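You operate a simulated robot arm through the tools that you are given. There is no shell and no other tool. Be economical: measure what you need, move in short steps, check, and stop when the job is done.

The job below is to be done with a simulated two-armed robot. You get a single attempt, and the scene is never put back.

JOB
Hold the teal box on the pink square steady with one hand and press the white button to switch it on with the other.

The check looks at the end state, three seconds after you hand in, the way a careful person would. Anything else that was tipped, shoved, dropped, spilled or broken makes it a failure.

ROBOT AND FRAMES
Two 6-joint arms with two-finger parallel grippers on one trunk, on a base that drives. Base frame: it is fixed to the floor where the robot stands at the start and does not move with it; the origin is under the middle of the robot, x ahead of it, y to its left, z up. Lengths are in m, angles in degrees, forces in N, time in s.
The left shoulder is at the start at [0.06, 0.187, 1.047], the right one opposite. With the tool pointing down near the work surface each hand reaches from about 0.26 to 0.62 m from the robot's upright axis, wherever it stands, measured 20 degrees to its own side. Places, roughly: teal box (6x6x14 cm) [0.6, -0.1, 0.8]; white button [0.5, -0.1, 0.9]. Payload 1.57 kg a hand.
Tool frame (each hand has its own): the origin (TCP) lies between the finger pads and is the grasp point; the fingertips stand 0.03 m ahead of it; z points along the fingers, y is the line along which they close. Largest opening 0.11 m; finger width 0.024, thickness 0.012; the body of the gripper, 0.048 by 0.112 m, starts 0.078 m behind the TCP.
Orientation is that of the tool frame in the base frame, as a unit quaternion [x, y, z, w]. With the fingers straight down and closing along the base's y, the tool's x points along the base's -x, its y along +y and its z along -z.

CONTROLS
- The arms move only by the tool jog_arm. It takes "left_deltas", "right_deltas" or both (then of equal length, played together; a hand with none holds still); each is one flat list of numbers, 7 for each row, row after row: the shift along the base's x, y, z in m, then the turn, a rotation vector about the base's x, y, z in degrees, then the opening, from 0 (shut) to 1 (fully open). In form: [x, y, z, wx, wy, wz, fingers, x, y, z, wx, wy, wz, fingers, ...]. A call has 1 to 12 rows; each row shifts and turns the commanded pose from where the row before left it. A row lasts 0.2 s, in which the tool goes at most 0.05 m and 8.6 degrees; a call with a longer step from one row to the next is refused whole, and so is a gripper value outside its range. A pose out of reach is approached as far as the arm can. The call stops where the force on the tool passes 40 N (or 10 N more than at its start, if that is more) or the arm is blocked; 0.2 s more then pass. Each finger travels about 0.153 m/s and halts on what it meets, pressing with about 40 N; the grip force reading is that of the motor and also rises with nothing between the fingers. The clock runs only during rows and for 0.2 s after the last one: add rows that do not move to give the fingers time. It gives the time, the measured TCP pose, the force on the tool (base axes), the opening and the grip force at its end, in the units of the frame above (readings bear some noise), with the torque about the TCP (base axes, N m) and any sound that the robot's microphone picked up.
- Cameras (640 x 400 px; columns grow to the right, rows downward): "scene" is now at [0.0119, -0.0174, 1.5855]; the picture's right is [-0.22, -0.97, 0.00], its down [-0.78, 0.18, -0.60] and it looks along [0.59, -0.13, -0.80] (base axes); focal length 269 px, centre (320, 200). "left" rides on the left gripper at [0.07, -0.016, -0.141] in its tool frame; the picture's right is [0.23, 0.97, 0.00], its down [-0.85, 0.20, -0.48] and it looks along [-0.47, 0.11, 0.88] (tool axes); focal length 222 px, centre (320, 200). "right" rides on the right gripper at [0.07, 0.016, -0.141] in its tool frame; the picture's right is [-0.23, 0.97, 0.00], its down [-0.86, -0.20, -0.48] and it looks along [-0.47, -0.11, 0.88] (tool axes); focal length 222 px, centre (320, 200). There is no depth. A picture from a camera that has moved, and an enlarged one, comes with that camera's place and axes in the base frame and with its lens.
- capture(camera): a new picture of that camera. It takes no simulated time.
- lift_body(by): slides the trunk up (or, below 0, down) by that many m; the arms and the scene camera ride with it, the base frame stays. It gives what a move gives, with no picture.
- roll_base(legs): drives the robot by 1 to 6 legs, each [ahead, left, turn to the left] in m, m and degrees, along the robot's own axes; the way and the turn of a leg run together, so that a leg with both is an arc; at most 1.5 m and 180 degrees a leg. The arms and the cameras ride along, it lands a little off, and it stops where it bumps. It gives what a move gives.
- pan_tilt(pan, tilt): turns the head with the scene camera to pan (to the left, within 86 degrees either way) and tilt (down, from -29 to 69), counted from straight ahead of the robot. It gives what a move gives.
- enlarge(camera, box): a new picture of the part [left, top, right, bottom] of that camera's present view, enlarged. It takes no simulated time.
- hand_in(): hands the job in; it is judged then, once.

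Work in short steps. Places have to be worked out from the pictures, the camera data and where the tool is seen: move nearer, look again, correct. Check each grasp and each placing, and mend what went wrong. You have 120 turns and 88 pictures in all, those below and enlarged ones among them. Open the grippers and draw the arms clear of the work before you hand the job in, unless the task says otherwise; then end with one line.

The tools are called after "Call:" by a JSON object that holds its "method" and its "body". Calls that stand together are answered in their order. jog_arm: Moves the arms, as the interface text tells. Its arguments: {"type":"object","properties":{"left_deltas":{"type":"array","items":{"type":"number"}},"right_deltas":{"type":"array","items":{"type":"number"}}},"required":[]} The other tools are called the same way: lift_body (by) slides the trunk up or down; roll_base (legs) drives the base; pan_tilt (pan, tilt) turns the head that bears the scene camera; capture (camera) takes a picture; enlarge (camera, box) takes an enlarged picture of a part of a camera's view; hand_in () hands the job in.

At the start:

```text
t: 0.0
left_ee_pos: [0.4932, 0.0998, 1.0304]
left_ee_rot: [0.001, 1.0, 0.0, 0.0]
left_wrist_force: [-0.4, 0.8, 0.5]
left_wrist_torque: [0.02, -0.01, -0.03]
left_gripper_width: 0.11
left_grip_force: 0.1
right_ee_pos: [0.3311, -0.237, 1.0803]
right_ee_rot: [0.0, 1.0, 0.0, -0.001]
right_wrist_force: [-0.3, -0.2, -0.1]
right_wrist_torque: [-0.01, 0.0, 0.02]
right_gripper_width: 0.1098
right_grip_force: 0.0
trunk travel left (down, up): [-0.675, 0.315]
robot x, y, heading: [-0.001, -0.0004, -0.2]
head pan, tilt: [-12.8, 52.8]
```

scene: 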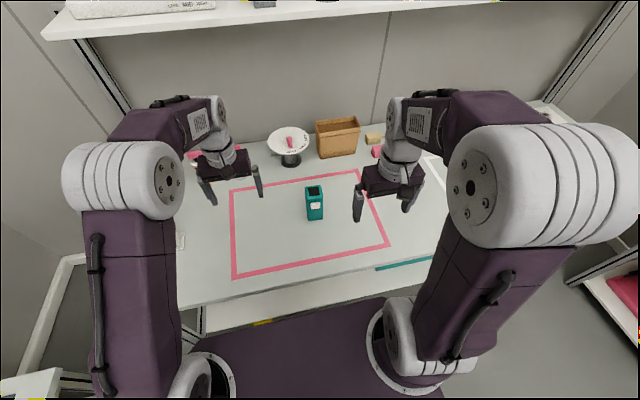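
right: 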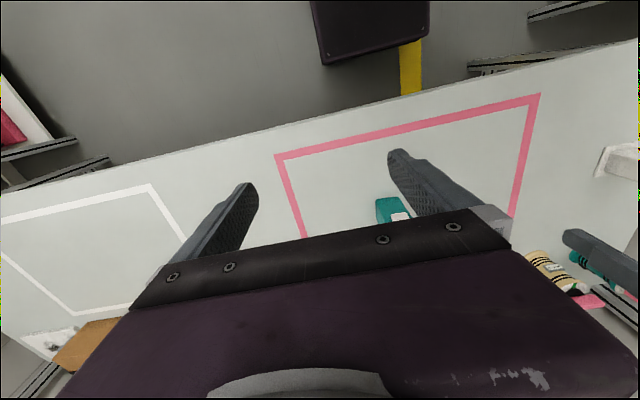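
left: 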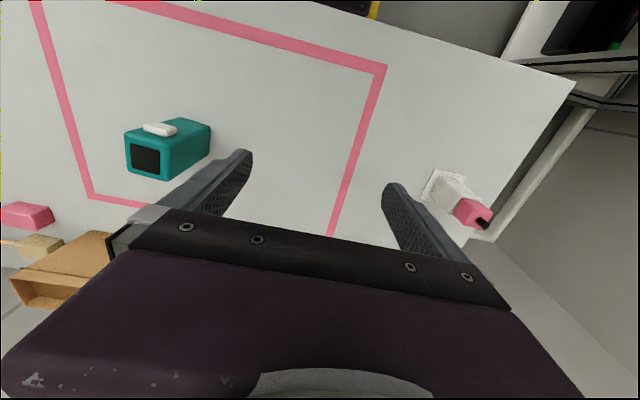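

The teal box stands inside the pink outline with a white button on the side facing the robot. I enlarge the view to locate both.

Call:
{"method": "enlarge", "body": {"camera": "scene", "box": [270, 165, 366, 225]}}

Call:
{"method": "enlarge", "body": {"camera": "left", "box": [100, 90, 260, 190]}}

```text
6.67 times, centred on (318, 195) of scene
camera zoom: at [0.0119, -0.0174, 1.5855], right [-0.22, -0.97, 0.0], down [-0.78, 0.18, -0.6], along [0.59, -0.13, -0.8], focal length 1795 px, centre (333, 233)
```

zoom: 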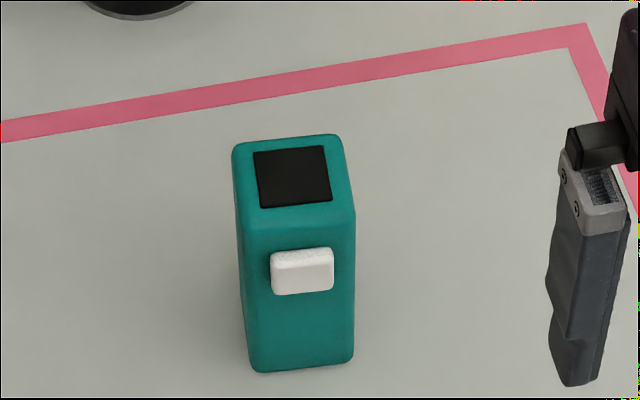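

```text
4.00 times, centred on (180, 140) of left
camera zoom: at [0.4227, 0.0835, 1.1727], right [-0.23, 0.97, 0.0], down [0.85, 0.2, 0.48], along [0.47, 0.11, -0.88], focal length 888 px, centre (880, 440)
```

zoom: 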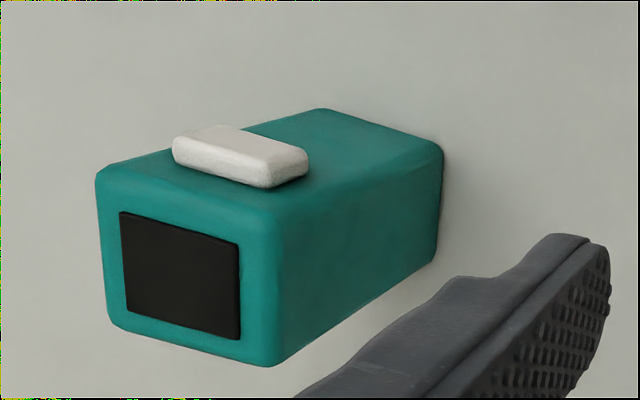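

Working from the scene rays, the box centre is about (0.563, -0.118), its yaw about -5°, its top at z≈0.89, and the button at about (0.525, -0.115, 0.862) facing the robot. The right hand will hold from above and the left will press. First I shut the left hand, pitch it forward and draw it back.

Call:
{"method": "jog_arm", "body": {"left_deltas": [-0.0125, -0.005, -0.006, 0, -8.5, 0, 0, -0.0125, -0.005, -0.006, 0, -8.5, 0, 0, -0.0125, -0.005, -0.006, 0, -8.5, 0, 0, -0.0125, -0.005, -0.006, 0, -8.5, 0, 0, -0.0125, -0.005, -0.006, 0, -8.5, 0, 0, -0.0125, -0.005, -0.006, 0, -8.5, 0, 0, -0.0125, -0.005, -0.006, 0, -8.5, 0, 0, -0.0125, -0.005, -0.006, 0, -8.5, 0, 0, 0, 0, 0, 0, 0, 0, 0]}}

```text
t: 2.0
left_ee_pos: [0.4328, 0.0498, 1.0253]
left_ee_rot: [-0.01, 0.854, 0.03, 0.519]
left_wrist_force: [0.1, 0.3, -0.2]
left_wrist_torque: [-0.02, -0.05, 0.02]
left_gripper_width: 0.0
left_grip_force: 21.4
left hand out of reach, approached as far as the arm can: row 4, 5, 7, 8
right_ee_pos: [0.3304, -0.2358, 1.0809]
right_ee_rot: [0.0, 1.0, 0.0, 0.0]
right_wrist_force: [0.8, -0.6, 0.1]
right_wrist_torque: [-0.01, -0.01, -0.02]
right_gripper_width: 0.1102
right_grip_force: 0.1
trunk travel left (down, up): [-0.675, 0.315]
robot x, y, heading: [0.0003, -0.0016, -0.0]
head pan, tilt: [-12.8, 52.8]
```

The left hand got to about 62° pitch, limited because it sits close to the shoulder. It is out of the way, so I bring the right hand above the box, open and turned -5°.

Call:
{"method": "jog_arm", "body": {"right_deltas": [0.029, 0.01475, -0.007, 0, 0, -1, 1, 0.029, 0.01475, -0.007, 0, 0, -1, 1, 0.029, 0.01475, -0.007, 0, 0, -1, 1, 0.029, 0.01475, -0.007, 0, 0, -1, 1, 0.029, 0.01475, -0.007, 0, 0, -1, 1, 0.029, 0.01475, -0.007, 0, 0, 0, 1, 0.029, 0.01475, -0.007, 0, 0, 0, 1, 0.029, 0.01475, -0.007, 0, 0, 0, 1, 0, 0, 0, 0, 0, 0, 1]}}

Call:
{"method": "capture", "body": {"camera": "right"}}

Call:
{"method": "capture", "body": {"camera": "left"}}

Call:
{"method": "capture", "body": {"camera": "scene"}}

```text
t: 4.0
left_ee_pos: [0.4333, 0.0495, 1.0253]
left_ee_rot: [-0.011, 0.854, 0.031, 0.519]
left_wrist_force: [-0.1, 0.3, -0.4]
left_wrist_torque: [-0.05, 0.02, -0.01]
left_gripper_width: 0.0
left_grip_force: 21.2
right_ee_pos: [0.5635, -0.1171, 1.0233]
right_ee_rot: [0.044, 0.999, 0.0, 0.0]
right_wrist_force: [-0.2, 0.1, -0.7]
right_wrist_torque: [0.02, 0.0, 0.0]
right_gripper_width: 0.1101
right_grip_force: 0.1
trunk travel left (down, up): [-0.675, 0.315]
robot x, y, heading: [0.0003, -0.0006, 0.2]
head pan, tilt: [-12.8, 52.8]
```

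```text
82 pictures are left
camera right: at [0.4957, -0.095, 1.1653], right [0.31, 0.95, 0.0], down [0.83, -0.27, 0.48], along [0.45, -0.15, -0.88], focal length 222 px, centre (320, 200)
```

right: 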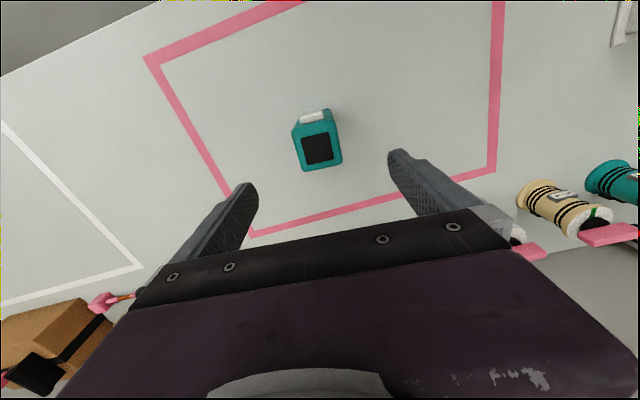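

```text
81 pictures are left
camera left: at [0.2749, 0.0244, 1.0283], right [-0.16, 0.97, -0.16], down [-0.04, 0.16, 0.99], along [0.99, 0.16, 0.02], focal length 222 px, centre (320, 200)
```

left: 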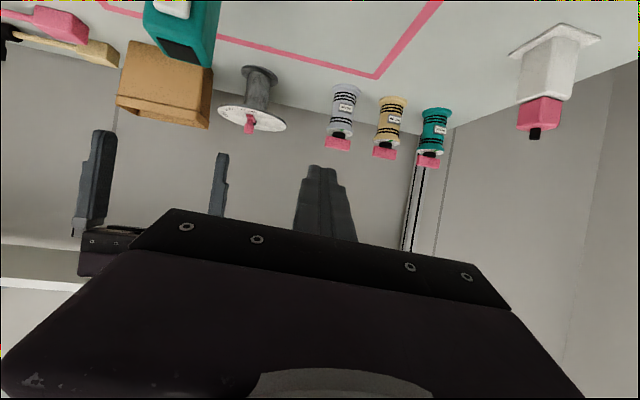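

```text
80 pictures are left
camera scene: at [0.0107, -0.0177, 1.5856], right [-0.22, -0.97, 0.0], down [-0.78, 0.18, -0.6], along [0.59, -0.13, -0.8], focal length 269 px, centre (320, 200)
```

scene: 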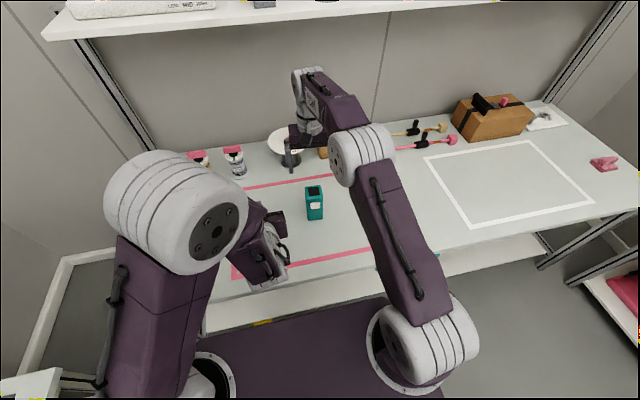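

The right camera puts the box at about (0.567, -0.122). I enlarge it to refine the yaw before going down.

Call:
{"method": "enlarge", "body": {"camera": "right", "box": [270, 95, 366, 155]}}

Call:
{"method": "enlarge", "body": {"camera": "right", "box": [270, 115, 366, 175]}}

```text
6.67 times, centred on (318, 125) of right
camera zoom: at [0.4957, -0.095, 1.1653], right [0.31, 0.95, 0.0], down [0.83, -0.27, 0.48], along [0.45, -0.15, -0.88], focal length 1481 px, centre (333, 700)
```

zoom: 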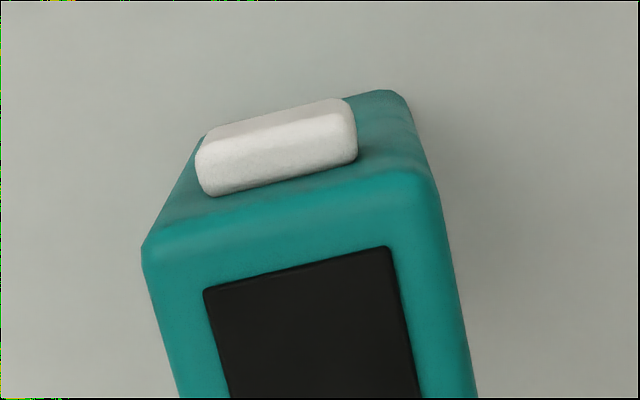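

```text
6.67 times, centred on (318, 145) of right
camera zoom: at [0.4957, -0.095, 1.1653], right [0.31, 0.95, 0.0], down [0.83, -0.27, 0.48], along [0.45, -0.15, -0.88], focal length 1481 px, centre (333, 567)
```

zoom: 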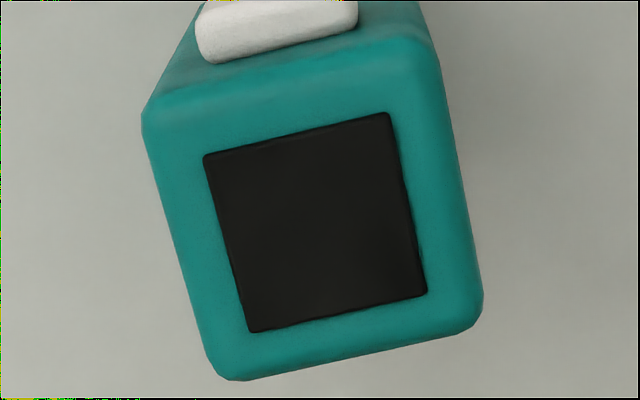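

The refined centre is (0.567, -0.122) and the -5° yaw is confirmed. I lower the right hand to z≈0.852 around the box, still open.

Call:
{"method": "jog_arm", "body": {"right_deltas": [0.0035, -0.005, -0.025, 0, 0, 0, 1, 0, 0, -0.03, 0, 0, 0, 1, 0, 0, -0.03, 0, 0, 0, 1, 0, 0, -0.03, 0, 0, 0, 1, 0, 0, -0.03, 0, 0, 0, 1, 0, 0, -0.025, 0, 0, 0, 1, 0, 0, 0, 0, 0, 0, 1]}}

Call:
{"method": "capture", "body": {"camera": "right"}}

```text
t: 5.6
left_ee_pos: [0.4314, 0.0496, 1.0263]
left_ee_rot: [-0.012, 0.854, 0.031, 0.519]
left_wrist_force: [0.6, 0.5, 0.3]
left_wrist_torque: [0.04, -0.03, 0.0]
left_gripper_width: 0.0
left_grip_force: 21.2
right_ee_pos: [0.5647, -0.1228, 0.8522]
right_ee_rot: [0.043, 0.999, 0.001, 0.0]
right_wrist_force: [0.3, 0.0, 0.0]
right_wrist_torque: [0.02, -0.02, 0.01]
right_gripper_width: 0.11
right_grip_force: 0.0
trunk travel left (down, up): [-0.675, 0.315]
robot x, y, heading: [-0.001, 0.0005, 0.0]
head pan, tilt: [-12.8, 52.8]
```

```text
77 pictures are left
camera right: at [0.4971, -0.1007, 0.9931], right [0.31, 0.95, 0.0], down [0.83, -0.27, 0.48], along [0.46, -0.15, -0.88], focal length 222 px, centre (320, 200)
```

right: 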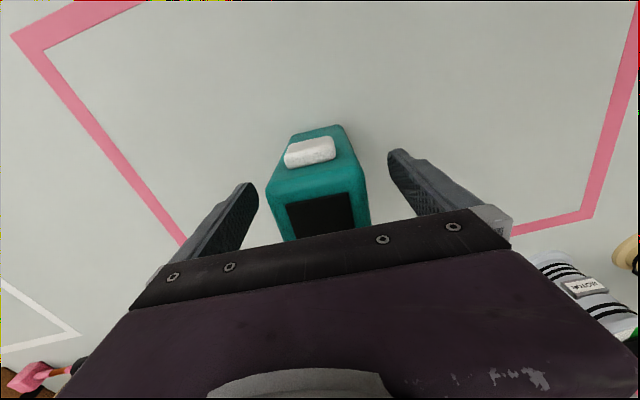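

The box sits centred between the pads. I close gradually onto it.

Call:
{"method": "jog_arm", "body": {"right_deltas": [0, 0, 0, 0, 0, 0, 0.75, 0, 0, 0, 0, 0, 0, 0.65, 0, 0, 0, 0, 0, 0, 0.6, 0, 0, 0, 0, 0, 0, 0.57, 0, 0, 0, 0, 0, 0, 0.54, 0, 0, 0, 0, 0, 0, 0.5, 0, 0, 0, 0, 0, 0, 0.4, 0, 0, 0, 0, 0, 0, 0.3]}}

Call:
{"method": "capture", "body": {"camera": "right"}}

```text
t: 7.4
left_ee_pos: [0.4328, 0.0497, 1.0263]
left_ee_rot: [-0.013, 0.854, 0.032, 0.519]
left_wrist_force: [0.6, 0.2, -0.6]
left_wrist_torque: [-0.02, -0.01, 0.0]
left_gripper_width: 0.0001
left_grip_force: 21.2
right_ee_pos: [0.5655, -0.1225, 0.8524]
right_ee_rot: [0.044, 0.999, 0.0, 0.0]
right_wrist_force: [-0.4, 0.7, 0.6]
right_wrist_torque: [0.03, 0.0, -0.01]
right_gripper_width: 0.0577
right_grip_force: 40.0
trunk travel left (down, up): [-0.675, 0.315]
robot x, y, heading: [0.0014, -0.0, -0.2]
head pan, tilt: [-12.8, 52.8]
```

```text
76 pictures are left
camera right: at [0.4973, -0.1007, 0.9933], right [0.31, 0.95, 0.0], down [0.83, -0.27, 0.48], along [0.45, -0.15, -0.88], focal length 222 px, centre (320, 200)
```

right: 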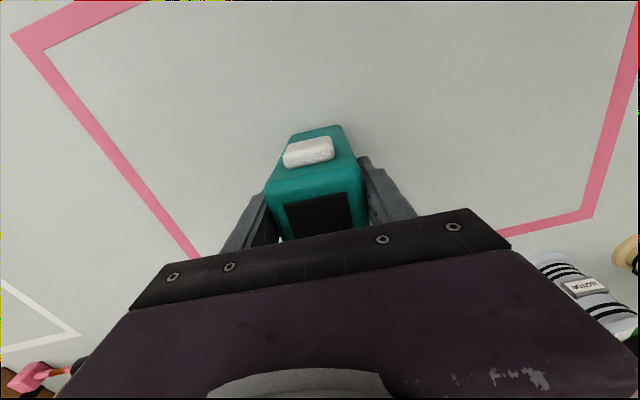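

Gripped at 57.7 mm, and the box did not move. Now I lower the left hand and yaw it in, with short rows to see how it follows.

Call:
{"method": "jog_arm", "body": {"left_deltas": [0.01, -0.01, -0.035, 0, 0, -6, 0, 0.01, -0.01, -0.035, 0, 0, -6, 0, 0, -0.01, -0.035, 0, 0, -6, 0, 0, 0, 0, 0, 0, 0, 0], "right_deltas": [0, 0, 0, 0, 0, 0, 0.3, 0, 0, 0, 0, 0, 0, 0.3, 0, 0, 0, 0, 0, 0, 0.3, 0, 0, 0, 0, 0, 0, 0.3]}}

Call:
{"method": "capture", "body": {"camera": "left"}}

Call:
{"method": "capture", "body": {"camera": "scene"}}

```text
t: 8.4
left_ee_pos: [0.4808, -0.0156, 1.0054]
left_ee_rot: [0.125, 0.845, -0.044, 0.518]
left_wrist_force: [0.2, 0.8, 0.2]
left_wrist_torque: [0.01, -0.01, 0.01]
left_gripper_width: 0.0004
left_grip_force: 21.5
left hand out of reach, approached as far as the arm can: row 1, 2, 3
right_ee_pos: [0.5659, -0.1229, 0.8521]
right_ee_rot: [0.044, 0.999, 0.001, -0.001]
right_wrist_force: [0.3, -0.2, 2.0]
right_wrist_torque: [0.05, -0.01, -0.02]
right_gripper_width: 0.0578
right_grip_force: 40.5
trunk travel left (down, up): [-0.675, 0.315]
robot x, y, heading: [-0.0013, 0.0005, -0.1]
head pan, tilt: [-12.8, 52.8]
```

```text
75 pictures are left
camera left: at [0.3233, 0.0092, 1.009], right [0.15, 0.98, -0.15], down [0.01, 0.15, 0.99], along [0.99, -0.15, 0.01], focal length 222 px, centre (320, 200)
```

left: 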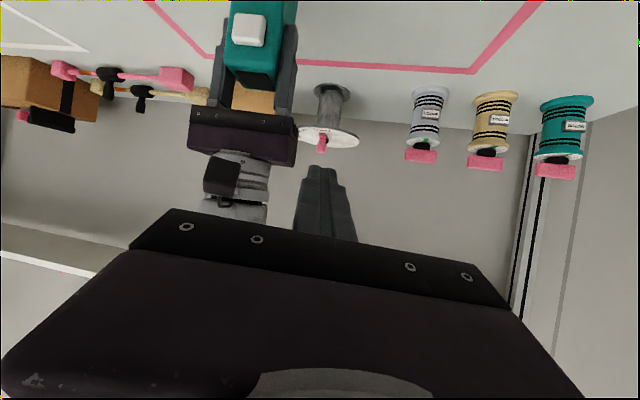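

```text
74 pictures are left
camera scene: at [0.0119, -0.0172, 1.5855], right [-0.22, -0.97, 0.0], down [-0.78, 0.18, -0.6], along [0.59, -0.13, -0.8], focal length 269 px, centre (320, 200)
```

scene: 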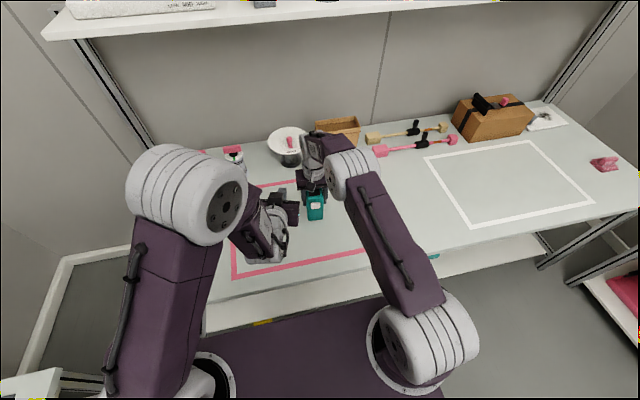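

The left hand cannot fold in that close with this heading. I yaw it further, so the wrist sits out to the left, farther from the shoulder and clear of the holding hand.

Call:
{"method": "jog_arm", "body": {"left_deltas": [0.006, 0.008, 0, 0, 0, -8, 0, 0.006, 0.008, 0, 0, 0, -8, 0, 0.006, 0.008, 0, 0, 0, -8, 0, 0.006, 0.008, 0, 0, 0, -8, 0, 0.006, 0.008, 0, 0, 0, -8, 0, 0, 0, 0, 0, 0, 0, 0]}}

Call:
{"method": "capture", "body": {"camera": "scene"}}

```text
t: 9.8
left_ee_pos: [0.294, -0.2043, 1.0465]
left_ee_rot: [0.395, 0.757, -0.215, 0.474]
left_wrist_force: [0.5, -0.8, 0.0]
left_wrist_torque: [-0.04, 0.04, -0.02]
left_gripper_width: 0.0
left_grip_force: 21.1
left hand out of reach, approached as far as the arm can: row 1, 2, 3, 4, 5
right_ee_pos: [0.5653, -0.1229, 0.8522]
right_ee_rot: [0.043, 0.999, 0.0, 0.0]
right_wrist_force: [-0.6, 0.6, 0.5]
right_wrist_torque: [-0.02, -0.02, 0.01]
right_gripper_width: 0.0576
right_grip_force: 40.0
trunk travel left (down, up): [-0.675, 0.315]
robot x, y, heading: [0.0037, -0.0008, -0.1]
head pan, tilt: [-12.8, 52.8]
```

```text
73 pictures are left
camera scene: at [0.0121, -0.0173, 1.5856], right [-0.22, -0.97, 0.0], down [-0.78, 0.18, -0.6], along [0.59, -0.13, -0.8], focal length 269 px, centre (320, 200)
```

scene: 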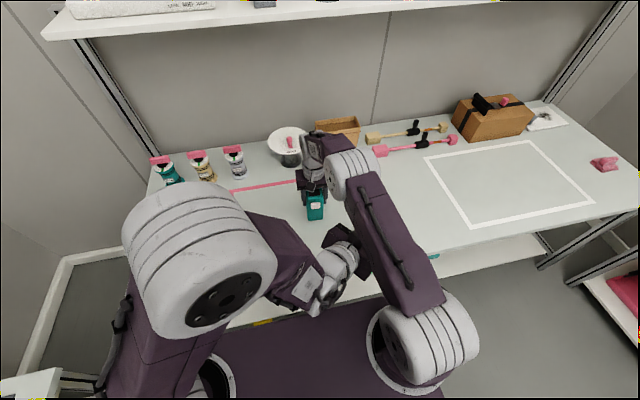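

The solver chased an infeasible pose and swung the hand low to the right without touching anything. I step the commanded pose outward in +x toward a reachable spot, a row or two at a time.

Call:
{"method": "jog_arm", "body": {"left_deltas": [0.03, 0.02, 0.02, 0, 0, 0, 0]}}

```text
t: 10.3
left_ee_pos: [0.285, -0.1993, 1.0598]
left_ee_rot: [0.398, 0.759, -0.22, 0.466]
left_wrist_force: [-0.7, 2.4, -1.4]
left_wrist_torque: [-0.28, -0.12, -0.13]
left_gripper_width: 0.0002
left_grip_force: 21.3
left hand out of reach, approached as far as the arm can: row 1
right_ee_pos: [0.5659, -0.1234, 0.8529]
right_ee_rot: [0.043, 0.999, 0.0, 0.0]
right_wrist_force: [0.0, -0.2, -0.4]
right_wrist_torque: [0.0, 0.02, -0.03]
right_gripper_width: 0.0575
right_grip_force: 39.9
trunk travel left (down, up): [-0.675, 0.315]
robot x, y, heading: [0.0024, -0.0022, 0.1]
head pan, tilt: [-12.8, 52.8]
stopped in row 1 (left hand): the force on the tool passed its limit (the readings are from after the stop); the commanded pose is now the measured one
```

The left hand touched something, likely the right arm, and the commanded pose has been reset to the measured one. I look before moving.

Call:
{"method": "capture", "body": {"camera": "left"}}

Call:
{"method": "enlarge", "body": {"camera": "scene", "box": [200, 160, 440, 310]}}

```text
72 pictures are left
camera left: at [0.1786, -0.081, 1.0629], right [0.73, 0.66, -0.17], down [0.12, 0.11, 0.99], along [0.67, -0.74, 0.0], focal length 222 px, centre (320, 200)
```

left: 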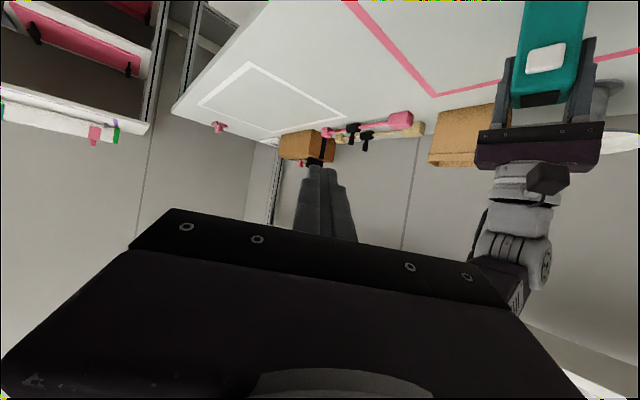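

```text
2.67 times, centred on (320, 235) of scene
camera zoom: at [0.0128, -0.0173, 1.5855], right [-0.22, -0.97, 0.0], down [-0.78, 0.18, -0.6], along [0.59, -0.13, -0.8], focal length 718 px, centre (320, 107)
```

zoom: 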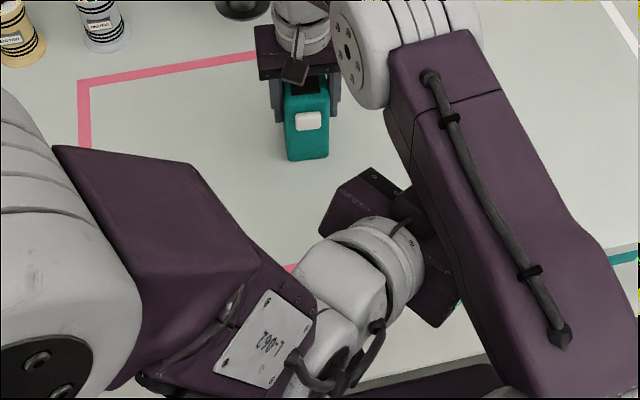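

The gripper came up under the right arm's link. I ease it down and to the left in small steps.

Call:
{"method": "jog_arm", "body": {"left_deltas": [0.0, 0.01, -0.02, 0, 0, 0, 0, 0.01, 0.02, -0.02, 0, 0, 0, 0, 0.01, 0.03, 0, 0, 0, 0, 0, 0.01, 0.03, 0, 0, 0, 0, 0]}}

```text
t: 11.3
left_ee_pos: [0.28, -0.1831, 1.0595]
left_ee_rot: [0.398, 0.76, -0.216, 0.467]
left_wrist_force: [0.0, -0.1, -0.5]
left_wrist_torque: [0.01, -0.01, 0.0]
left_gripper_width: 0.0002
left_grip_force: 21.8
left hand out of reach, approached as far as the arm can: row 1, 2, 3, 4
right_ee_pos: [0.5652, -0.1229, 0.8528]
right_ee_rot: [0.043, 0.999, 0.0, 0.001]
right_wrist_force: [-0.6, 0.0, -0.4]
right_wrist_torque: [0.02, -0.01, 0.01]
right_gripper_width: 0.0576
right_grip_force: 39.7
trunk travel left (down, up): [-0.675, 0.315]
robot x, y, heading: [-0.0038, 0.0011, 0.0]
head pan, tilt: [-12.8, 52.8]
```

It is still at the inner reach limit. I pitch the tool back toward down while moving left and forward, which takes the wrist away from the shoulder.

Call:
{"method": "jog_arm", "body": {"left_deltas": [0.01, 0.03, 0, 5.9, 5.4, 0, 0, 0.01, 0.03, 0, 5.9, 5.4, 0, 0]}}

Call:
{"method": "capture", "body": {"camera": "scene"}}

```text
t: 11.9
left_ee_pos: [0.263, -0.1427, 1.0458]
left_ee_rot: [0.422, 0.818, -0.178, 0.349]
left_wrist_force: [-0.2, -0.7, 0.0]
left_wrist_torque: [0.06, -0.01, 0.0]
left_gripper_width: 0.0
left_grip_force: 21.2
left hand out of reach, approached as far as the arm can: row 1, 2
right_ee_pos: [0.5665, -0.1218, 0.8535]
right_ee_rot: [0.044, 0.999, 0.0, 0.001]
right_wrist_force: [0.6, 0.2, -0.7]
right_wrist_torque: [0.0, 0.04, -0.02]
right_gripper_width: 0.0573
right_grip_force: 40.3
trunk travel left (down, up): [-0.675, 0.315]
robot x, y, heading: [-0.0014, 0.0008, -0.0]
head pan, tilt: [-12.8, 52.8]
```

```text
70 pictures are left
camera scene: at [0.0123, -0.017, 1.5855], right [-0.22, -0.97, 0.0], down [-0.78, 0.18, -0.6], along [0.59, -0.13, -0.8], focal length 269 px, centre (320, 200)
```

scene: 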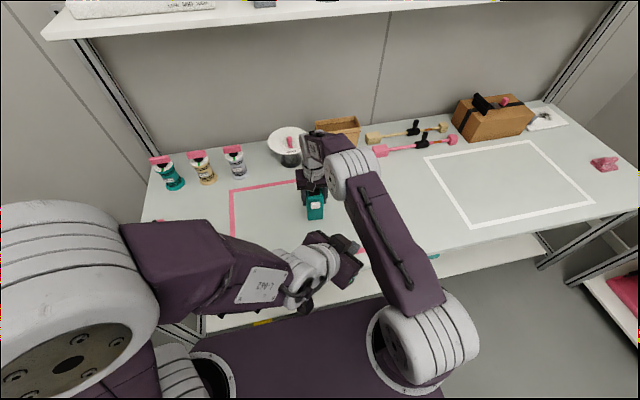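

The left hand is now clear of the right arm. I keep pitching down and bring it forward and left.

Call:
{"method": "jog_arm", "body": {"left_deltas": [0.03, 0.03, 0.01, 5.9, 5.4, 0, 0, 0.03, 0.03, 0.01, 5.9, 5.4, 0, 0, 0.03, 0.02, 0.01, 0, 0, 0, 0, 0, 0, 0, 0, 0, 0, 0]}}

Call:
{"method": "capture", "body": {"camera": "scene"}}

```text
t: 12.9
left_ee_pos: [0.3222, -0.0824, 1.0636]
left_ee_rot: [0.437, 0.861, -0.133, 0.226]
left_wrist_force: [0.3, 0.4, -0.8]
left_wrist_torque: [-0.01, -0.02, 0.04]
left_gripper_width: 0.0002
left_grip_force: 21.0
left hand out of reach, approached as far as the arm can: row 1
right_ee_pos: [0.5648, -0.1231, 0.8533]
right_ee_rot: [0.044, 0.999, 0.0, 0.0]
right_wrist_force: [0.7, 0.5, -0.3]
right_wrist_torque: [0.01, 0.02, -0.01]
right_gripper_width: 0.0574
right_grip_force: 39.8
trunk travel left (down, up): [-0.675, 0.315]
robot x, y, heading: [-0.0004, -0.003, 0.3]
head pan, tilt: [-12.8, 52.8]
```

```text
69 pictures are left
camera scene: at [0.0115, -0.0179, 1.5855], right [-0.22, -0.97, 0.0], down [-0.78, 0.18, -0.6], along [0.59, -0.13, -0.8], focal length 269 px, centre (320, 200)
```

scene: 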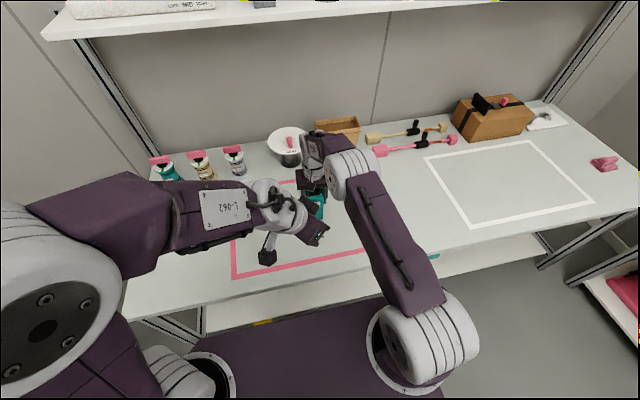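

The pose is feasible again, with pitch ≈30° and azimuth ≈-57°. I move to a waiting point left of the box at about (0.46, 0.02, 1.0), raising the pitch to 45°.

Call:
{"method": "jog_arm", "body": {"left_deltas": [0.0276, 0.02, 0, 0, 0, 0, 0, 0.0276, 0.02, 0, 0, 0, 0, 0, 0.0276, 0.02, -0.02, -6.3, -4.05, 0, 0, 0.0276, 0.02, -0.02, -6.3, -4.05, 0, 0, 0.0276, 0.02, -0.02, 0, 0, 0, 0, 0, 0, 0, 0, 0, 0, 0]}}

Call:
{"method": "capture", "body": {"camera": "left"}}

Call:
{"method": "capture", "body": {"camera": "scene"}}

```text
t: 14.3
left_ee_pos: [0.4584, 0.0158, 1.0059]
left_ee_rot: [0.417, 0.823, -0.195, 0.332]
left_wrist_force: [-0.2, -0.5, 0.1]
left_wrist_torque: [-0.03, -0.02, 0.03]
left_gripper_width: 0.0
left_grip_force: 21.1
right_ee_pos: [0.5646, -0.1218, 0.8526]
right_ee_rot: [0.044, 0.999, 0.0, 0.001]
right_wrist_force: [-0.8, -0.4, 0.5]
right_wrist_torque: [-0.02, -0.01, 0.01]
right_gripper_width: 0.0575
right_grip_force: 40.2
trunk travel left (down, up): [-0.675, 0.315]
robot x, y, heading: [-0.0003, 0.0006, 0.0]
head pan, tilt: [-12.8, 52.8]
```

```text
68 pictures are left
camera left: at [0.3598, 0.1304, 1.0563], right [0.7, 0.69, -0.2], down [0.35, -0.07, 0.94], along [0.63, -0.72, -0.29], focal length 222 px, centre (320, 200)
```

left: 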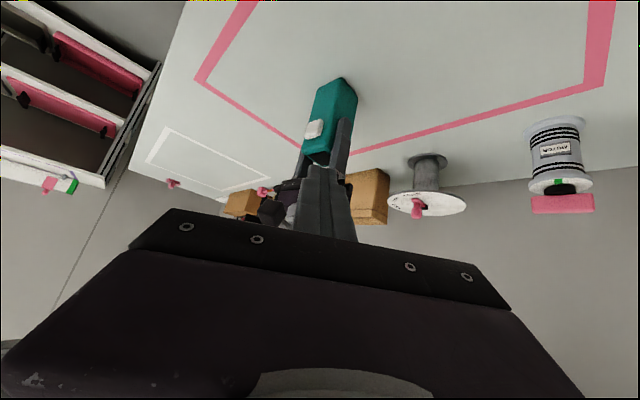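

```text
67 pictures are left
camera scene: at [0.0111, -0.0178, 1.5856], right [-0.22, -0.97, 0.0], down [-0.78, 0.18, -0.6], along [0.59, -0.13, -0.8], focal length 269 px, centre (320, 200)
```

scene: 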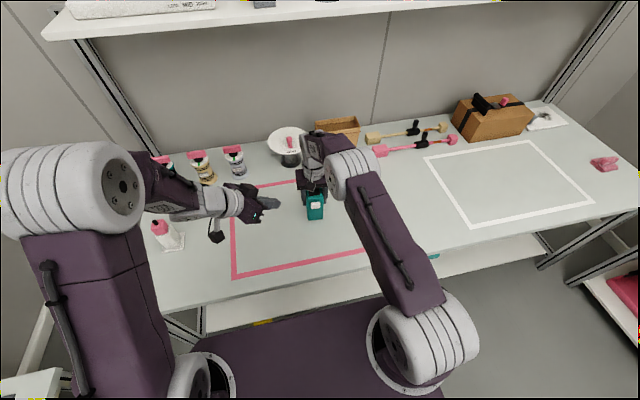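

The waiting pose is good. I lower the tip to button height while staying left of the box at x≈0.455.

Call:
{"method": "jog_arm", "body": {"left_deltas": [0, -0.007, -0.031, 0, 0, 0, 0, 0, -0.007, -0.031, 0, 0, 0, 0, 0, -0.007, -0.031, 0, 0, 0, 0, 0, -0.006, -0.03, 0, 0, 0, 0, 0, -0.03, 0, 0, 0, 0, 0, 0, 0, 0, 0, 0, 0, 0]}}

Call:
{"method": "capture", "body": {"camera": "left"}}

Call:
{"method": "enlarge", "body": {"camera": "scene", "box": [200, 130, 400, 255]}}

Call:
{"method": "capture", "body": {"camera": "right"}}

```text
t: 15.7
left_ee_pos: [0.4582, -0.0386, 0.8814]
left_ee_rot: [0.417, 0.823, -0.194, 0.333]
left_wrist_force: [0.8, 0.4, 0.2]
left_wrist_torque: [0.01, -0.01, 0.0]
left_gripper_width: 0.0
left_grip_force: 21.5
right_ee_pos: [0.5656, -0.123, 0.8528]
right_ee_rot: [0.044, 0.999, 0.0, 0.001]
right_wrist_force: [0.3, -0.2, 0.7]
right_wrist_torque: [0.01, 0.05, 0.0]
right_gripper_width: 0.0581
right_grip_force: 40.3
trunk travel left (down, up): [-0.675, 0.315]
robot x, y, heading: [0.0015, -0.0031, 0.0]
head pan, tilt: [-12.8, 52.8]
```

```text
66 pictures are left
camera left: at [0.3592, 0.0757, 0.9316], right [0.7, 0.69, -0.2], down [0.35, -0.07, 0.93], along [0.63, -0.72, -0.29], focal length 222 px, centre (320, 200)
```

left: 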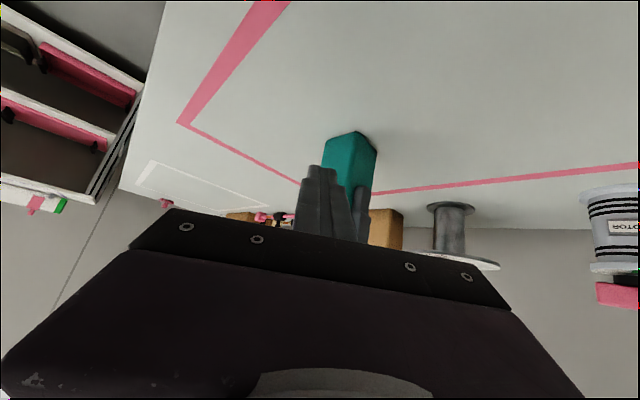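

```text
3.20 times, centred on (300, 192) of scene
camera zoom: at [0.0127, -0.0165, 1.5855], right [-0.22, -0.97, 0.0], down [-0.78, 0.18, -0.6], along [0.59, -0.13, -0.8], focal length 862 px, centre (384, 224)
```

zoom: 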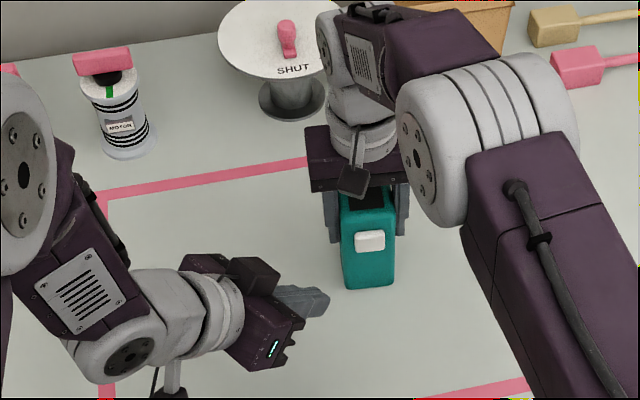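

```text
64 pictures are left
camera right: at [0.4981, -0.1001, 0.9939], right [0.31, 0.95, 0.0], down [0.83, -0.27, 0.48], along [0.46, -0.15, -0.88], focal length 222 px, centre (320, 200)
```

right: 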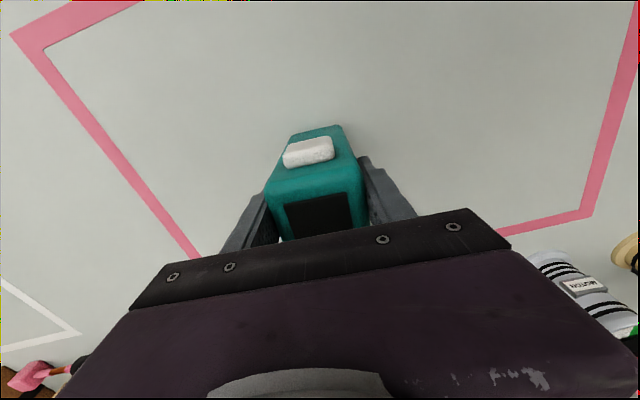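

The button centre is at about (0.53, -0.117, 0.864). I slide the left hand in -y to bring the tip in front of it, with several cm still to spare in x.

Call:
{"method": "jog_arm", "body": {"left_deltas": [0, -0.022, -0.002, 0, 0, 0, 0, 0, -0.022, -0.002, 0, 0, 0, 0, 0, -0.021, 0, 0, 0, 0, 0, 0, 0, 0, 0, 0, 0, 0]}}

Call:
{"method": "enlarge", "body": {"camera": "scene", "box": [256, 160, 384, 240]}}

Call:
{"method": "capture", "body": {"camera": "right"}}

```text
t: 16.7
left_ee_pos: [0.457, -0.1031, 0.8757]
left_ee_rot: [0.418, 0.822, -0.196, 0.333]
left_wrist_force: [-0.3, -0.3, -0.4]
left_wrist_torque: [0.0, 0.01, -0.02]
left_gripper_width: 0.0
left_grip_force: 21.3
right_ee_pos: [0.566, -0.1225, 0.8523]
right_ee_rot: [0.044, 0.999, 0.0, 0.001]
right_wrist_force: [0.5, 1.0, -0.1]
right_wrist_torque: [-0.02, 0.04, 0.05]
right_gripper_width: 0.0576
right_grip_force: 40.1
trunk travel left (down, up): [-0.675, 0.315]
robot x, y, heading: [-0.0032, -0.0018, 0.2]
head pan, tilt: [-12.8, 52.8]
```

```text
5.00 times, centred on (320, 200) of scene
camera zoom: at [0.0125, -0.0171, 1.5855], right [-0.22, -0.97, 0.0], down [-0.78, 0.18, -0.6], along [0.59, -0.13, -0.8], focal length 1346 px, centre (320, 200)
```

zoom: 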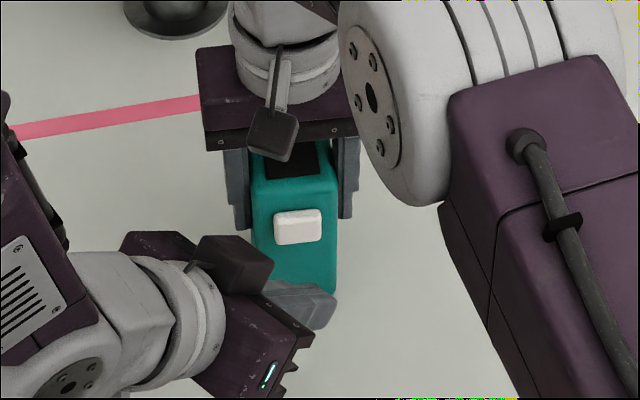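

```text
62 pictures are left
camera right: at [0.4979, -0.1005, 0.9939], right [0.31, 0.95, 0.0], down [0.83, -0.27, 0.48], along [0.46, -0.15, -0.88], focal length 222 px, centre (320, 200)
```

right: 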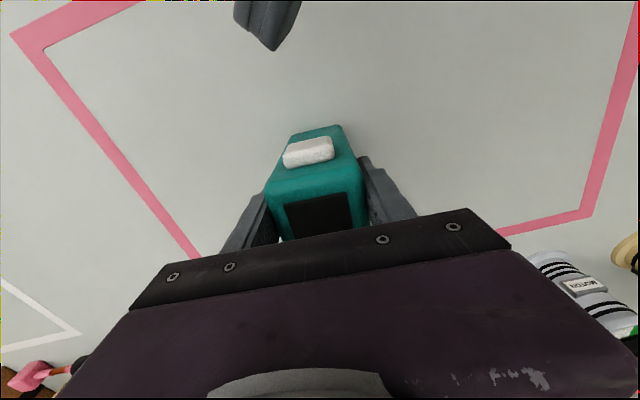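

The tip lines up with the button. I advance 3 cm in +x and check before touching.

Call:
{"method": "jog_arm", "body": {"left_deltas": [0.015, -0.001, 0, 0, 0, 0, 0, 0.015, -0.001, 0.001, 0, 0, 0, 0, 0, 0, 0, 0, 0, 0, 0]}}

Call:
{"method": "enlarge", "body": {"camera": "scene", "box": [272, 165, 368, 225]}}

Call:
{"method": "enlarge", "body": {"camera": "right", "box": [200, 40, 440, 190]}}

```text
t: 17.5
left_ee_pos: [0.4857, -0.1061, 0.879]
left_ee_rot: [0.418, 0.823, -0.194, 0.332]
left_wrist_force: [-0.6, -0.5, 0.0]
left_wrist_torque: [0.01, 0.0, 0.01]
left_gripper_width: 0.0001
left_grip_force: 21.9
right_ee_pos: [0.5653, -0.1238, 0.8531]
right_ee_rot: [0.043, 0.999, 0.0, 0.001]
right_wrist_force: [0.2, 0.2, 0.4]
right_wrist_torque: [0.0, 0.02, -0.02]
right_gripper_width: 0.0577
right_grip_force: 40.2
trunk travel left (down, up): [-0.675, 0.315]
robot x, y, heading: [-0.003, 0.001, -0.1]
head pan, tilt: [-12.8, 52.8]
```

```text
6.67 times, centred on (320, 195) of scene
camera zoom: at [0.012, -0.0177, 1.5855], right [-0.22, -0.97, 0.0], down [-0.78, 0.18, -0.6], along [0.59, -0.13, -0.8], focal length 1795 px, centre (320, 233)
```

zoom: 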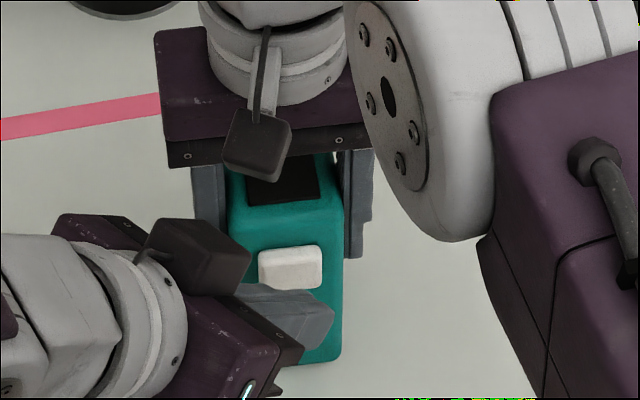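

```text
2.67 times, centred on (320, 115) of right
camera zoom: at [0.4977, -0.1009, 0.994], right [0.31, 0.95, 0.0], down [0.83, -0.27, 0.48], along [0.46, -0.15, -0.88], focal length 592 px, centre (320, 427)
```

zoom: 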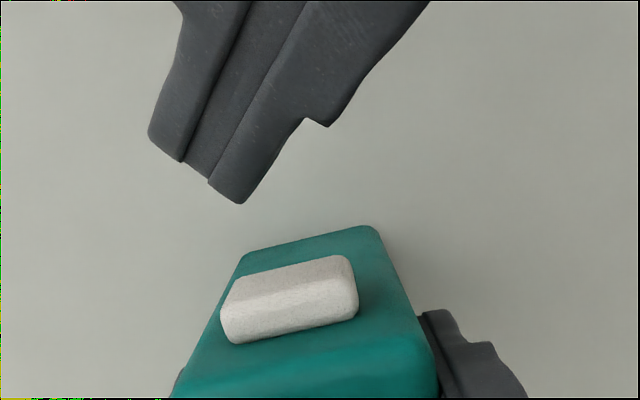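

The tip corner is about 2 cm short of the button at roughly the right height and y. I advance slowly in 4–5 mm rows.

Call:
{"method": "jog_arm", "body": {"left_deltas": [0.005, 0, 0, 0, 0, 0, 0, 0.005, 0, 0, 0, 0, 0, 0, 0.003, 0, 0, 0, 0, 0, 0, 0, 0, 0, 0, 0, 0, 0]}}

Call:
{"method": "enlarge", "body": {"camera": "right", "box": [200, 40, 440, 190]}}

Call:
{"method": "enlarge", "body": {"camera": "scene", "box": [272, 165, 368, 225]}}

```text
t: 18.5
left_ee_pos: [0.5006, -0.1077, 0.8798]
left_ee_rot: [0.418, 0.823, -0.195, 0.332]
left_wrist_force: [0.4, -0.2, -0.5]
left_wrist_torque: [-0.02, -0.01, -0.02]
left_gripper_width: 0.0
left_grip_force: 21.4
right_ee_pos: [0.565, -0.1218, 0.8535]
right_ee_rot: [0.043, 0.999, 0.001, 0.001]
right_wrist_force: [-0.7, 0.9, 0.2]
right_wrist_torque: [0.02, -0.02, -0.02]
right_gripper_width: 0.0577
right_grip_force: 40.1
trunk travel left (down, up): [-0.675, 0.315]
robot x, y, heading: [0.001, 0.0004, 0.1]
head pan, tilt: [-12.8, 52.8]
```

```text
2.67 times, centred on (320, 115) of right
camera zoom: at [0.4978, -0.1008, 0.9939], right [0.31, 0.95, 0.0], down [0.83, -0.27, 0.48], along [0.46, -0.15, -0.88], focal length 592 px, centre (320, 427)
```

zoom: 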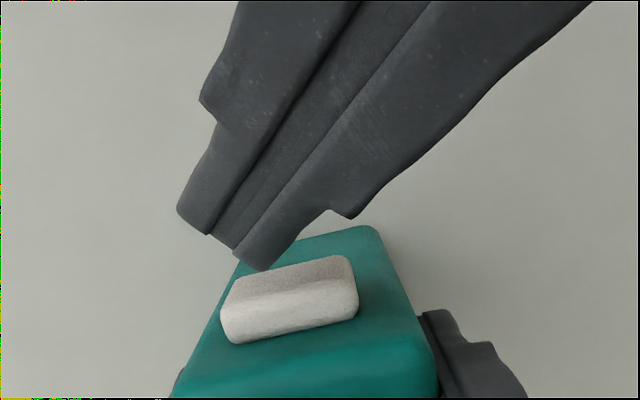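

```text
6.67 times, centred on (320, 195) of scene
camera zoom: at [0.0123, -0.0175, 1.5855], right [-0.22, -0.97, 0.0], down [-0.78, 0.18, -0.6], along [0.59, -0.13, -0.8], focal length 1795 px, centre (320, 233)
```

zoom: 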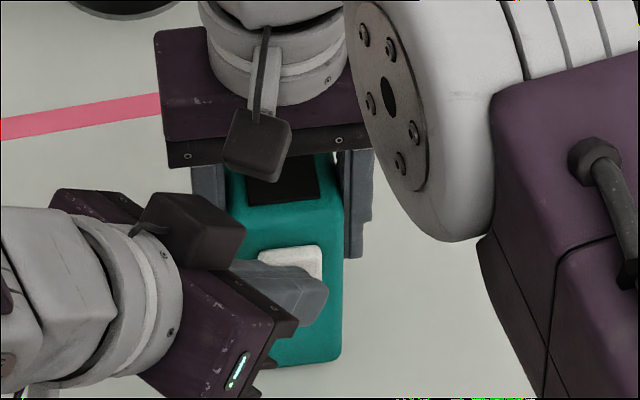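

The corner is nearly at the button, slightly right of its centre. I nudge +y by 4 mm and press in 2–3 mm rows, watching the force.

Call:
{"method": "jog_arm", "body": {"left_deltas": [0, 0.004, -0.001, 0, 0, 0, 0, 0.003, 0, 0, 0, 0, 0, 0, 0.003, 0, 0, 0, 0, 0, 0, 0.002, 0, 0, 0, 0, 0, 0, 0, 0, 0, 0, 0, 0, 0]}}

Call:
{"method": "enlarge", "body": {"camera": "right", "box": [200, 90, 440, 240]}}

```text
t: 19.7
left_ee_pos: [0.5082, -0.1029, 0.878]
left_ee_rot: [0.418, 0.823, -0.195, 0.332]
left_wrist_force: [-0.7, -0.7, 0.9]
left_wrist_torque: [-0.01, 0.04, -0.01]
left_gripper_width: 0.0001
left_grip_force: 21.3
right_ee_pos: [0.5663, -0.1221, 0.8525]
right_ee_rot: [0.044, 0.999, 0.0, 0.002]
right_wrist_force: [2.6, 0.0, 0.3]
right_wrist_torque: [-0.01, 0.01, 0.0]
right_gripper_width: 0.0575
right_grip_force: 39.7
trunk travel left (down, up): [-0.675, 0.315]
robot x, y, heading: [0.0013, -0.002, -0.0]
head pan, tilt: [-12.8, 52.8]
```

```text
2.67 times, centred on (320, 165) of right
camera zoom: at [0.4979, -0.1008, 0.994], right [0.31, 0.95, 0.0], down [0.83, -0.27, 0.48], along [0.46, -0.15, -0.88], focal length 592 px, centre (320, 293)
```

zoom: 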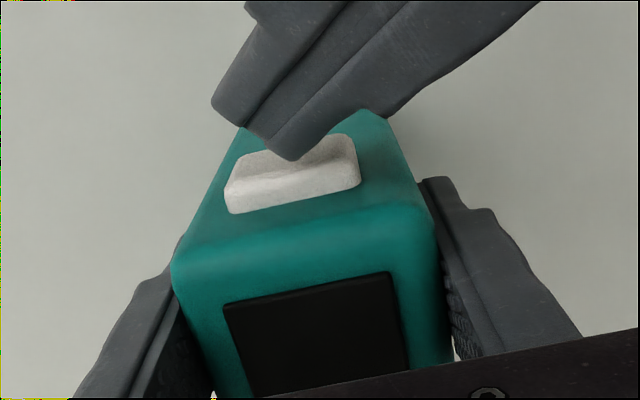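

The tip is in light contact (the right wrist feels about 2.6 N along +x). I press on in 2 mm rows and watch for a click or the lamp.

Call:
{"method": "jog_arm", "body": {"left_deltas": [0.002, 0, 0, 0, 0, 0, 0, 0.002, 0, 0, 0, 0, 0, 0, 0, 0, 0, 0, 0, 0, 0]}}

Call:
{"method": "enlarge", "body": {"camera": "right", "box": [200, 90, 440, 240]}}

```text
t: 20.5
left_ee_pos: [0.5112, -0.1039, 0.8774]
left_ee_rot: [0.417, 0.823, -0.195, 0.333]
left_wrist_force: [-2.0, 0.8, 0.3]
left_wrist_torque: [0.0, 0.01, -0.05]
left_gripper_width: 0.0
left_grip_force: 20.7
right_ee_pos: [0.5662, -0.1235, 0.8526]
right_ee_rot: [0.044, 0.999, -0.001, 0.0]
right_wrist_force: [1.9, -1.2, 0.4]
right_wrist_torque: [0.02, 0.03, 0.01]
right_gripper_width: 0.0577
right_grip_force: 40.1
trunk travel left (down, up): [-0.675, 0.315]
robot x, y, heading: [-0.0002, 0.0032, 0.1]
head pan, tilt: [-12.8, 52.8]
heard: click
```

```text
2.67 times, centred on (320, 165) of right
camera zoom: at [0.4979, -0.1008, 0.994], right [0.31, 0.95, 0.0], down [0.83, -0.27, 0.48], along [0.46, -0.15, -0.88], focal length 592 px, centre (320, 293)
```

zoom: 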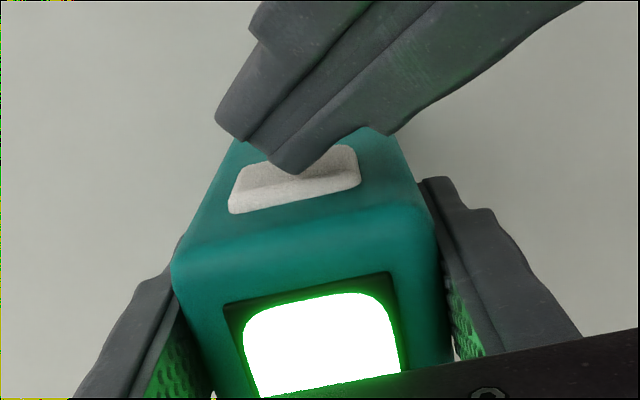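

A click was heard and the lamp is lit. I withdraw the left finger straight back in -x, then out to the left and up.

Call:
{"method": "jog_arm", "body": {"left_deltas": [-0.015, 0, 0, 0, 0, 0, 0, -0.02, 0, 0, 0, 0, 0, 0, -0.02, 0, 0, 0, 0, 0, 0, 0, 0.03, 0, 0, 0, 0, 0, 0, 0.035, 0.01, 0, 0, 0, 0, 0, 0.025, 0.03, 0, 0, 0, 0, 0, 0.02, 0.03, 0, 0, 0, 0, 0, 0.01, 0.03, 0, 0, 0, 0, 0, 0.01, 0.03, 0, 0, 0, 0, 0, 0, 0, 0, 0, 0, 0]}}

Call:
{"method": "capture", "body": {"camera": "right"}}

```text
t: 22.7
left_ee_pos: [0.456, 0.0278, 1.0107]
left_ee_rot: [0.417, 0.823, -0.196, 0.333]
left_wrist_force: [0.2, 0.3, -0.3]
left_wrist_torque: [-0.01, 0.01, 0.0]
left_gripper_width: 0.0
left_grip_force: 21.5
right_ee_pos: [0.5663, -0.1225, 0.8532]
right_ee_rot: [0.044, 0.999, 0.0, 0.001]
right_wrist_force: [0.3, -0.6, 0.6]
right_wrist_torque: [-0.05, 0.01, 0.01]
right_gripper_width: 0.0579
right_grip_force: 39.9
trunk travel left (down, up): [-0.675, 0.315]
robot x, y, heading: [-0.003, -0.0004, 0.1]
head pan, tilt: [-12.8, 52.8]
```

```text
55 pictures are left
camera right: at [0.4983, -0.1008, 0.9937], right [0.31, 0.95, 0.0], down [0.83, -0.27, 0.48], along [0.46, -0.15, -0.88], focal length 222 px, centre (320, 200)
```

right: 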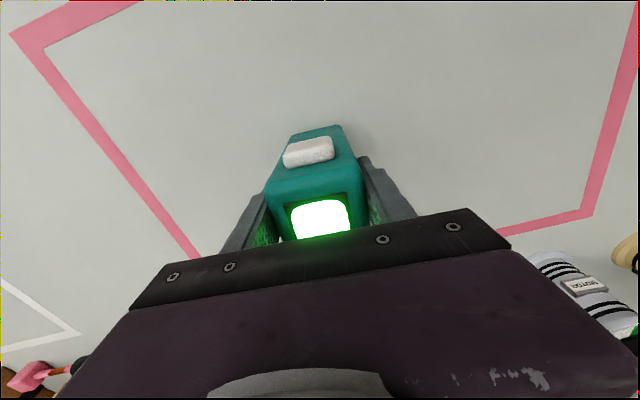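

The lamp stays on and the left hand is clear. I open the right hand gently and rise straight up, opening the left as well.

Call:
{"method": "jog_arm", "body": {"right_deltas": [0, 0, 0, 0, 0, 0, 0.6, 0, 0, 0, 0, 0, 0, 0.8, 0, 0, 0, 0, 0, 0, 1, 0, 0, 0, 0, 0, 0, 1, 0, 0, 0.03, 0, 0, 0, 1, 0, 0, 0.035, 0, 0, 0, 1, 0, 0, 0.035, 0, 0, 0, 1, 0, 0, 0.035, 0, 0, 0, 1, 0, 0, 0.035, 0, 0, 0, 1, -0.03, -0.015, 0, 0, 0, 0, 1, -0.03, -0.015, 0, 0, 0, 0, 1, -0.03, -0.015, 0, 0, 0, 0, 1], "left_deltas": [0, 0, 0, 0, 0, 0, 0, 0, 0.02, 0, 0, 0, 0, 0, 0, 0.02, 0, 0, 0, 0, 0.3, 0, 0.02, 0, 0, 0, 0, 0.6, 0, 0.02, 0, 0, 0, 0, 1, 0, 0, 0, 0, 0, 0, 1, 0, 0, 0, 0, 0, 0, 1, 0, 0, 0, 0, 0, 0, 1, 0, 0, 0, 0, 0, 0, 1, 0, 0, 0, 0, 0, 0, 1, 0, 0, 0, 0, 0, 0, 1, 0, 0, 0, 0, 0, 0, 1]}}

Call:
{"method": "capture", "body": {"camera": "scene"}}

Call:
{"method": "capture", "body": {"camera": "right"}}

```text
t: 25.3
left_ee_pos: [0.4563, 0.1062, 1.0098]
left_ee_rot: [0.418, 0.823, -0.194, 0.333]
left_wrist_force: [-1.3, 0.2, -0.4]
left_wrist_torque: [0.02, 0.01, 0.03]
left_gripper_width: 0.1098
left_grip_force: 0.1
right_ee_pos: [0.4723, -0.1684, 1.0223]
right_ee_rot: [0.044, 0.999, 0.0, 0.001]
right_wrist_force: [-0.3, -0.3, 0.2]
right_wrist_torque: [0.01, -0.04, 0.02]
right_gripper_width: 0.11
right_grip_force: 0.0
trunk travel left (down, up): [-0.675, 0.315]
robot x, y, heading: [0.0022, 0.0014, 0.0]
head pan, tilt: [-12.8, 52.8]
```

```text
54 pictures are left
camera scene: at [0.0106, -0.018, 1.5855], right [-0.22, -0.97, 0.0], down [-0.78, 0.18, -0.6], along [0.59, -0.13, -0.8], focal length 269 px, centre (320, 200)
```

scene: 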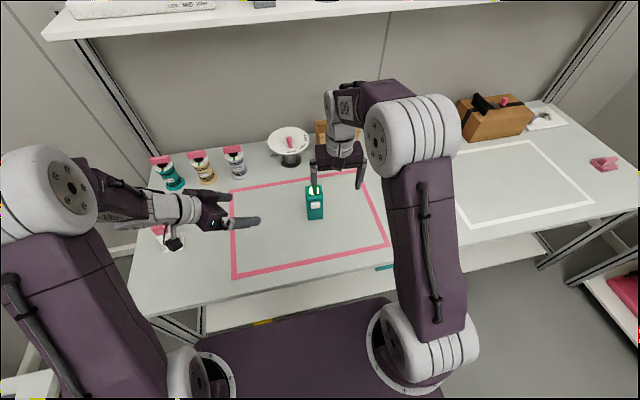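

```text
53 pictures are left
camera right: at [0.4047, -0.1468, 1.164], right [0.31, 0.95, 0.0], down [0.83, -0.27, 0.48], along [0.46, -0.15, -0.88], focal length 222 px, centre (320, 200)
```

right: 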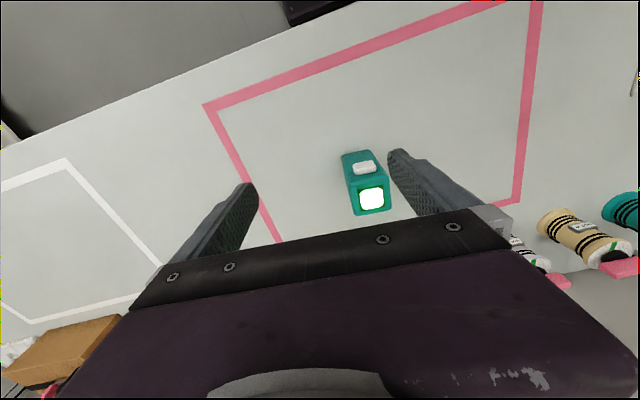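

The box is upright in place and lit. I take one close look to check that the bottle near the left hand still stands.

Call:
{"method": "enlarge", "body": {"camera": "scene", "box": [110, 140, 270, 265]}}

```text
3.20 times, centred on (190, 202) of scene
camera zoom: at [0.0106, -0.018, 1.5855], right [-0.22, -0.97, 0.0], down [-0.78, 0.18, -0.6], along [0.59, -0.13, -0.8], focal length 862 px, centre (736, 192)
```

zoom: 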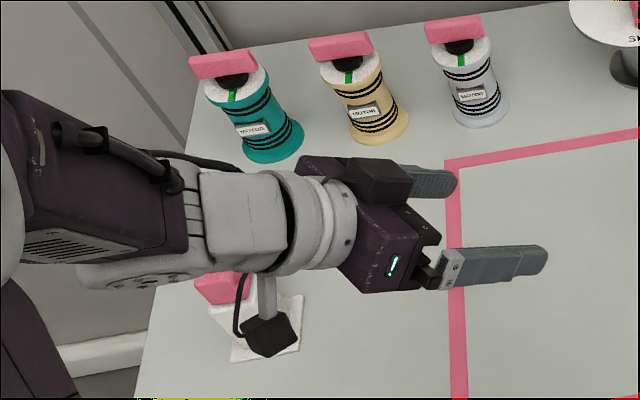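

Everything is standing where it was, so I hand in.

Call:
{"method": "hand_in", "body": {}}

```text
The job is handed in.
```

The teal box is switched on: I held it with the right hand and pressed the white button with the left, and its lamp stayed lit with the box still standing inside the pink square. On the way in, the left hand briefly bumped what was most likely the right arm; nothing on the table was moved.
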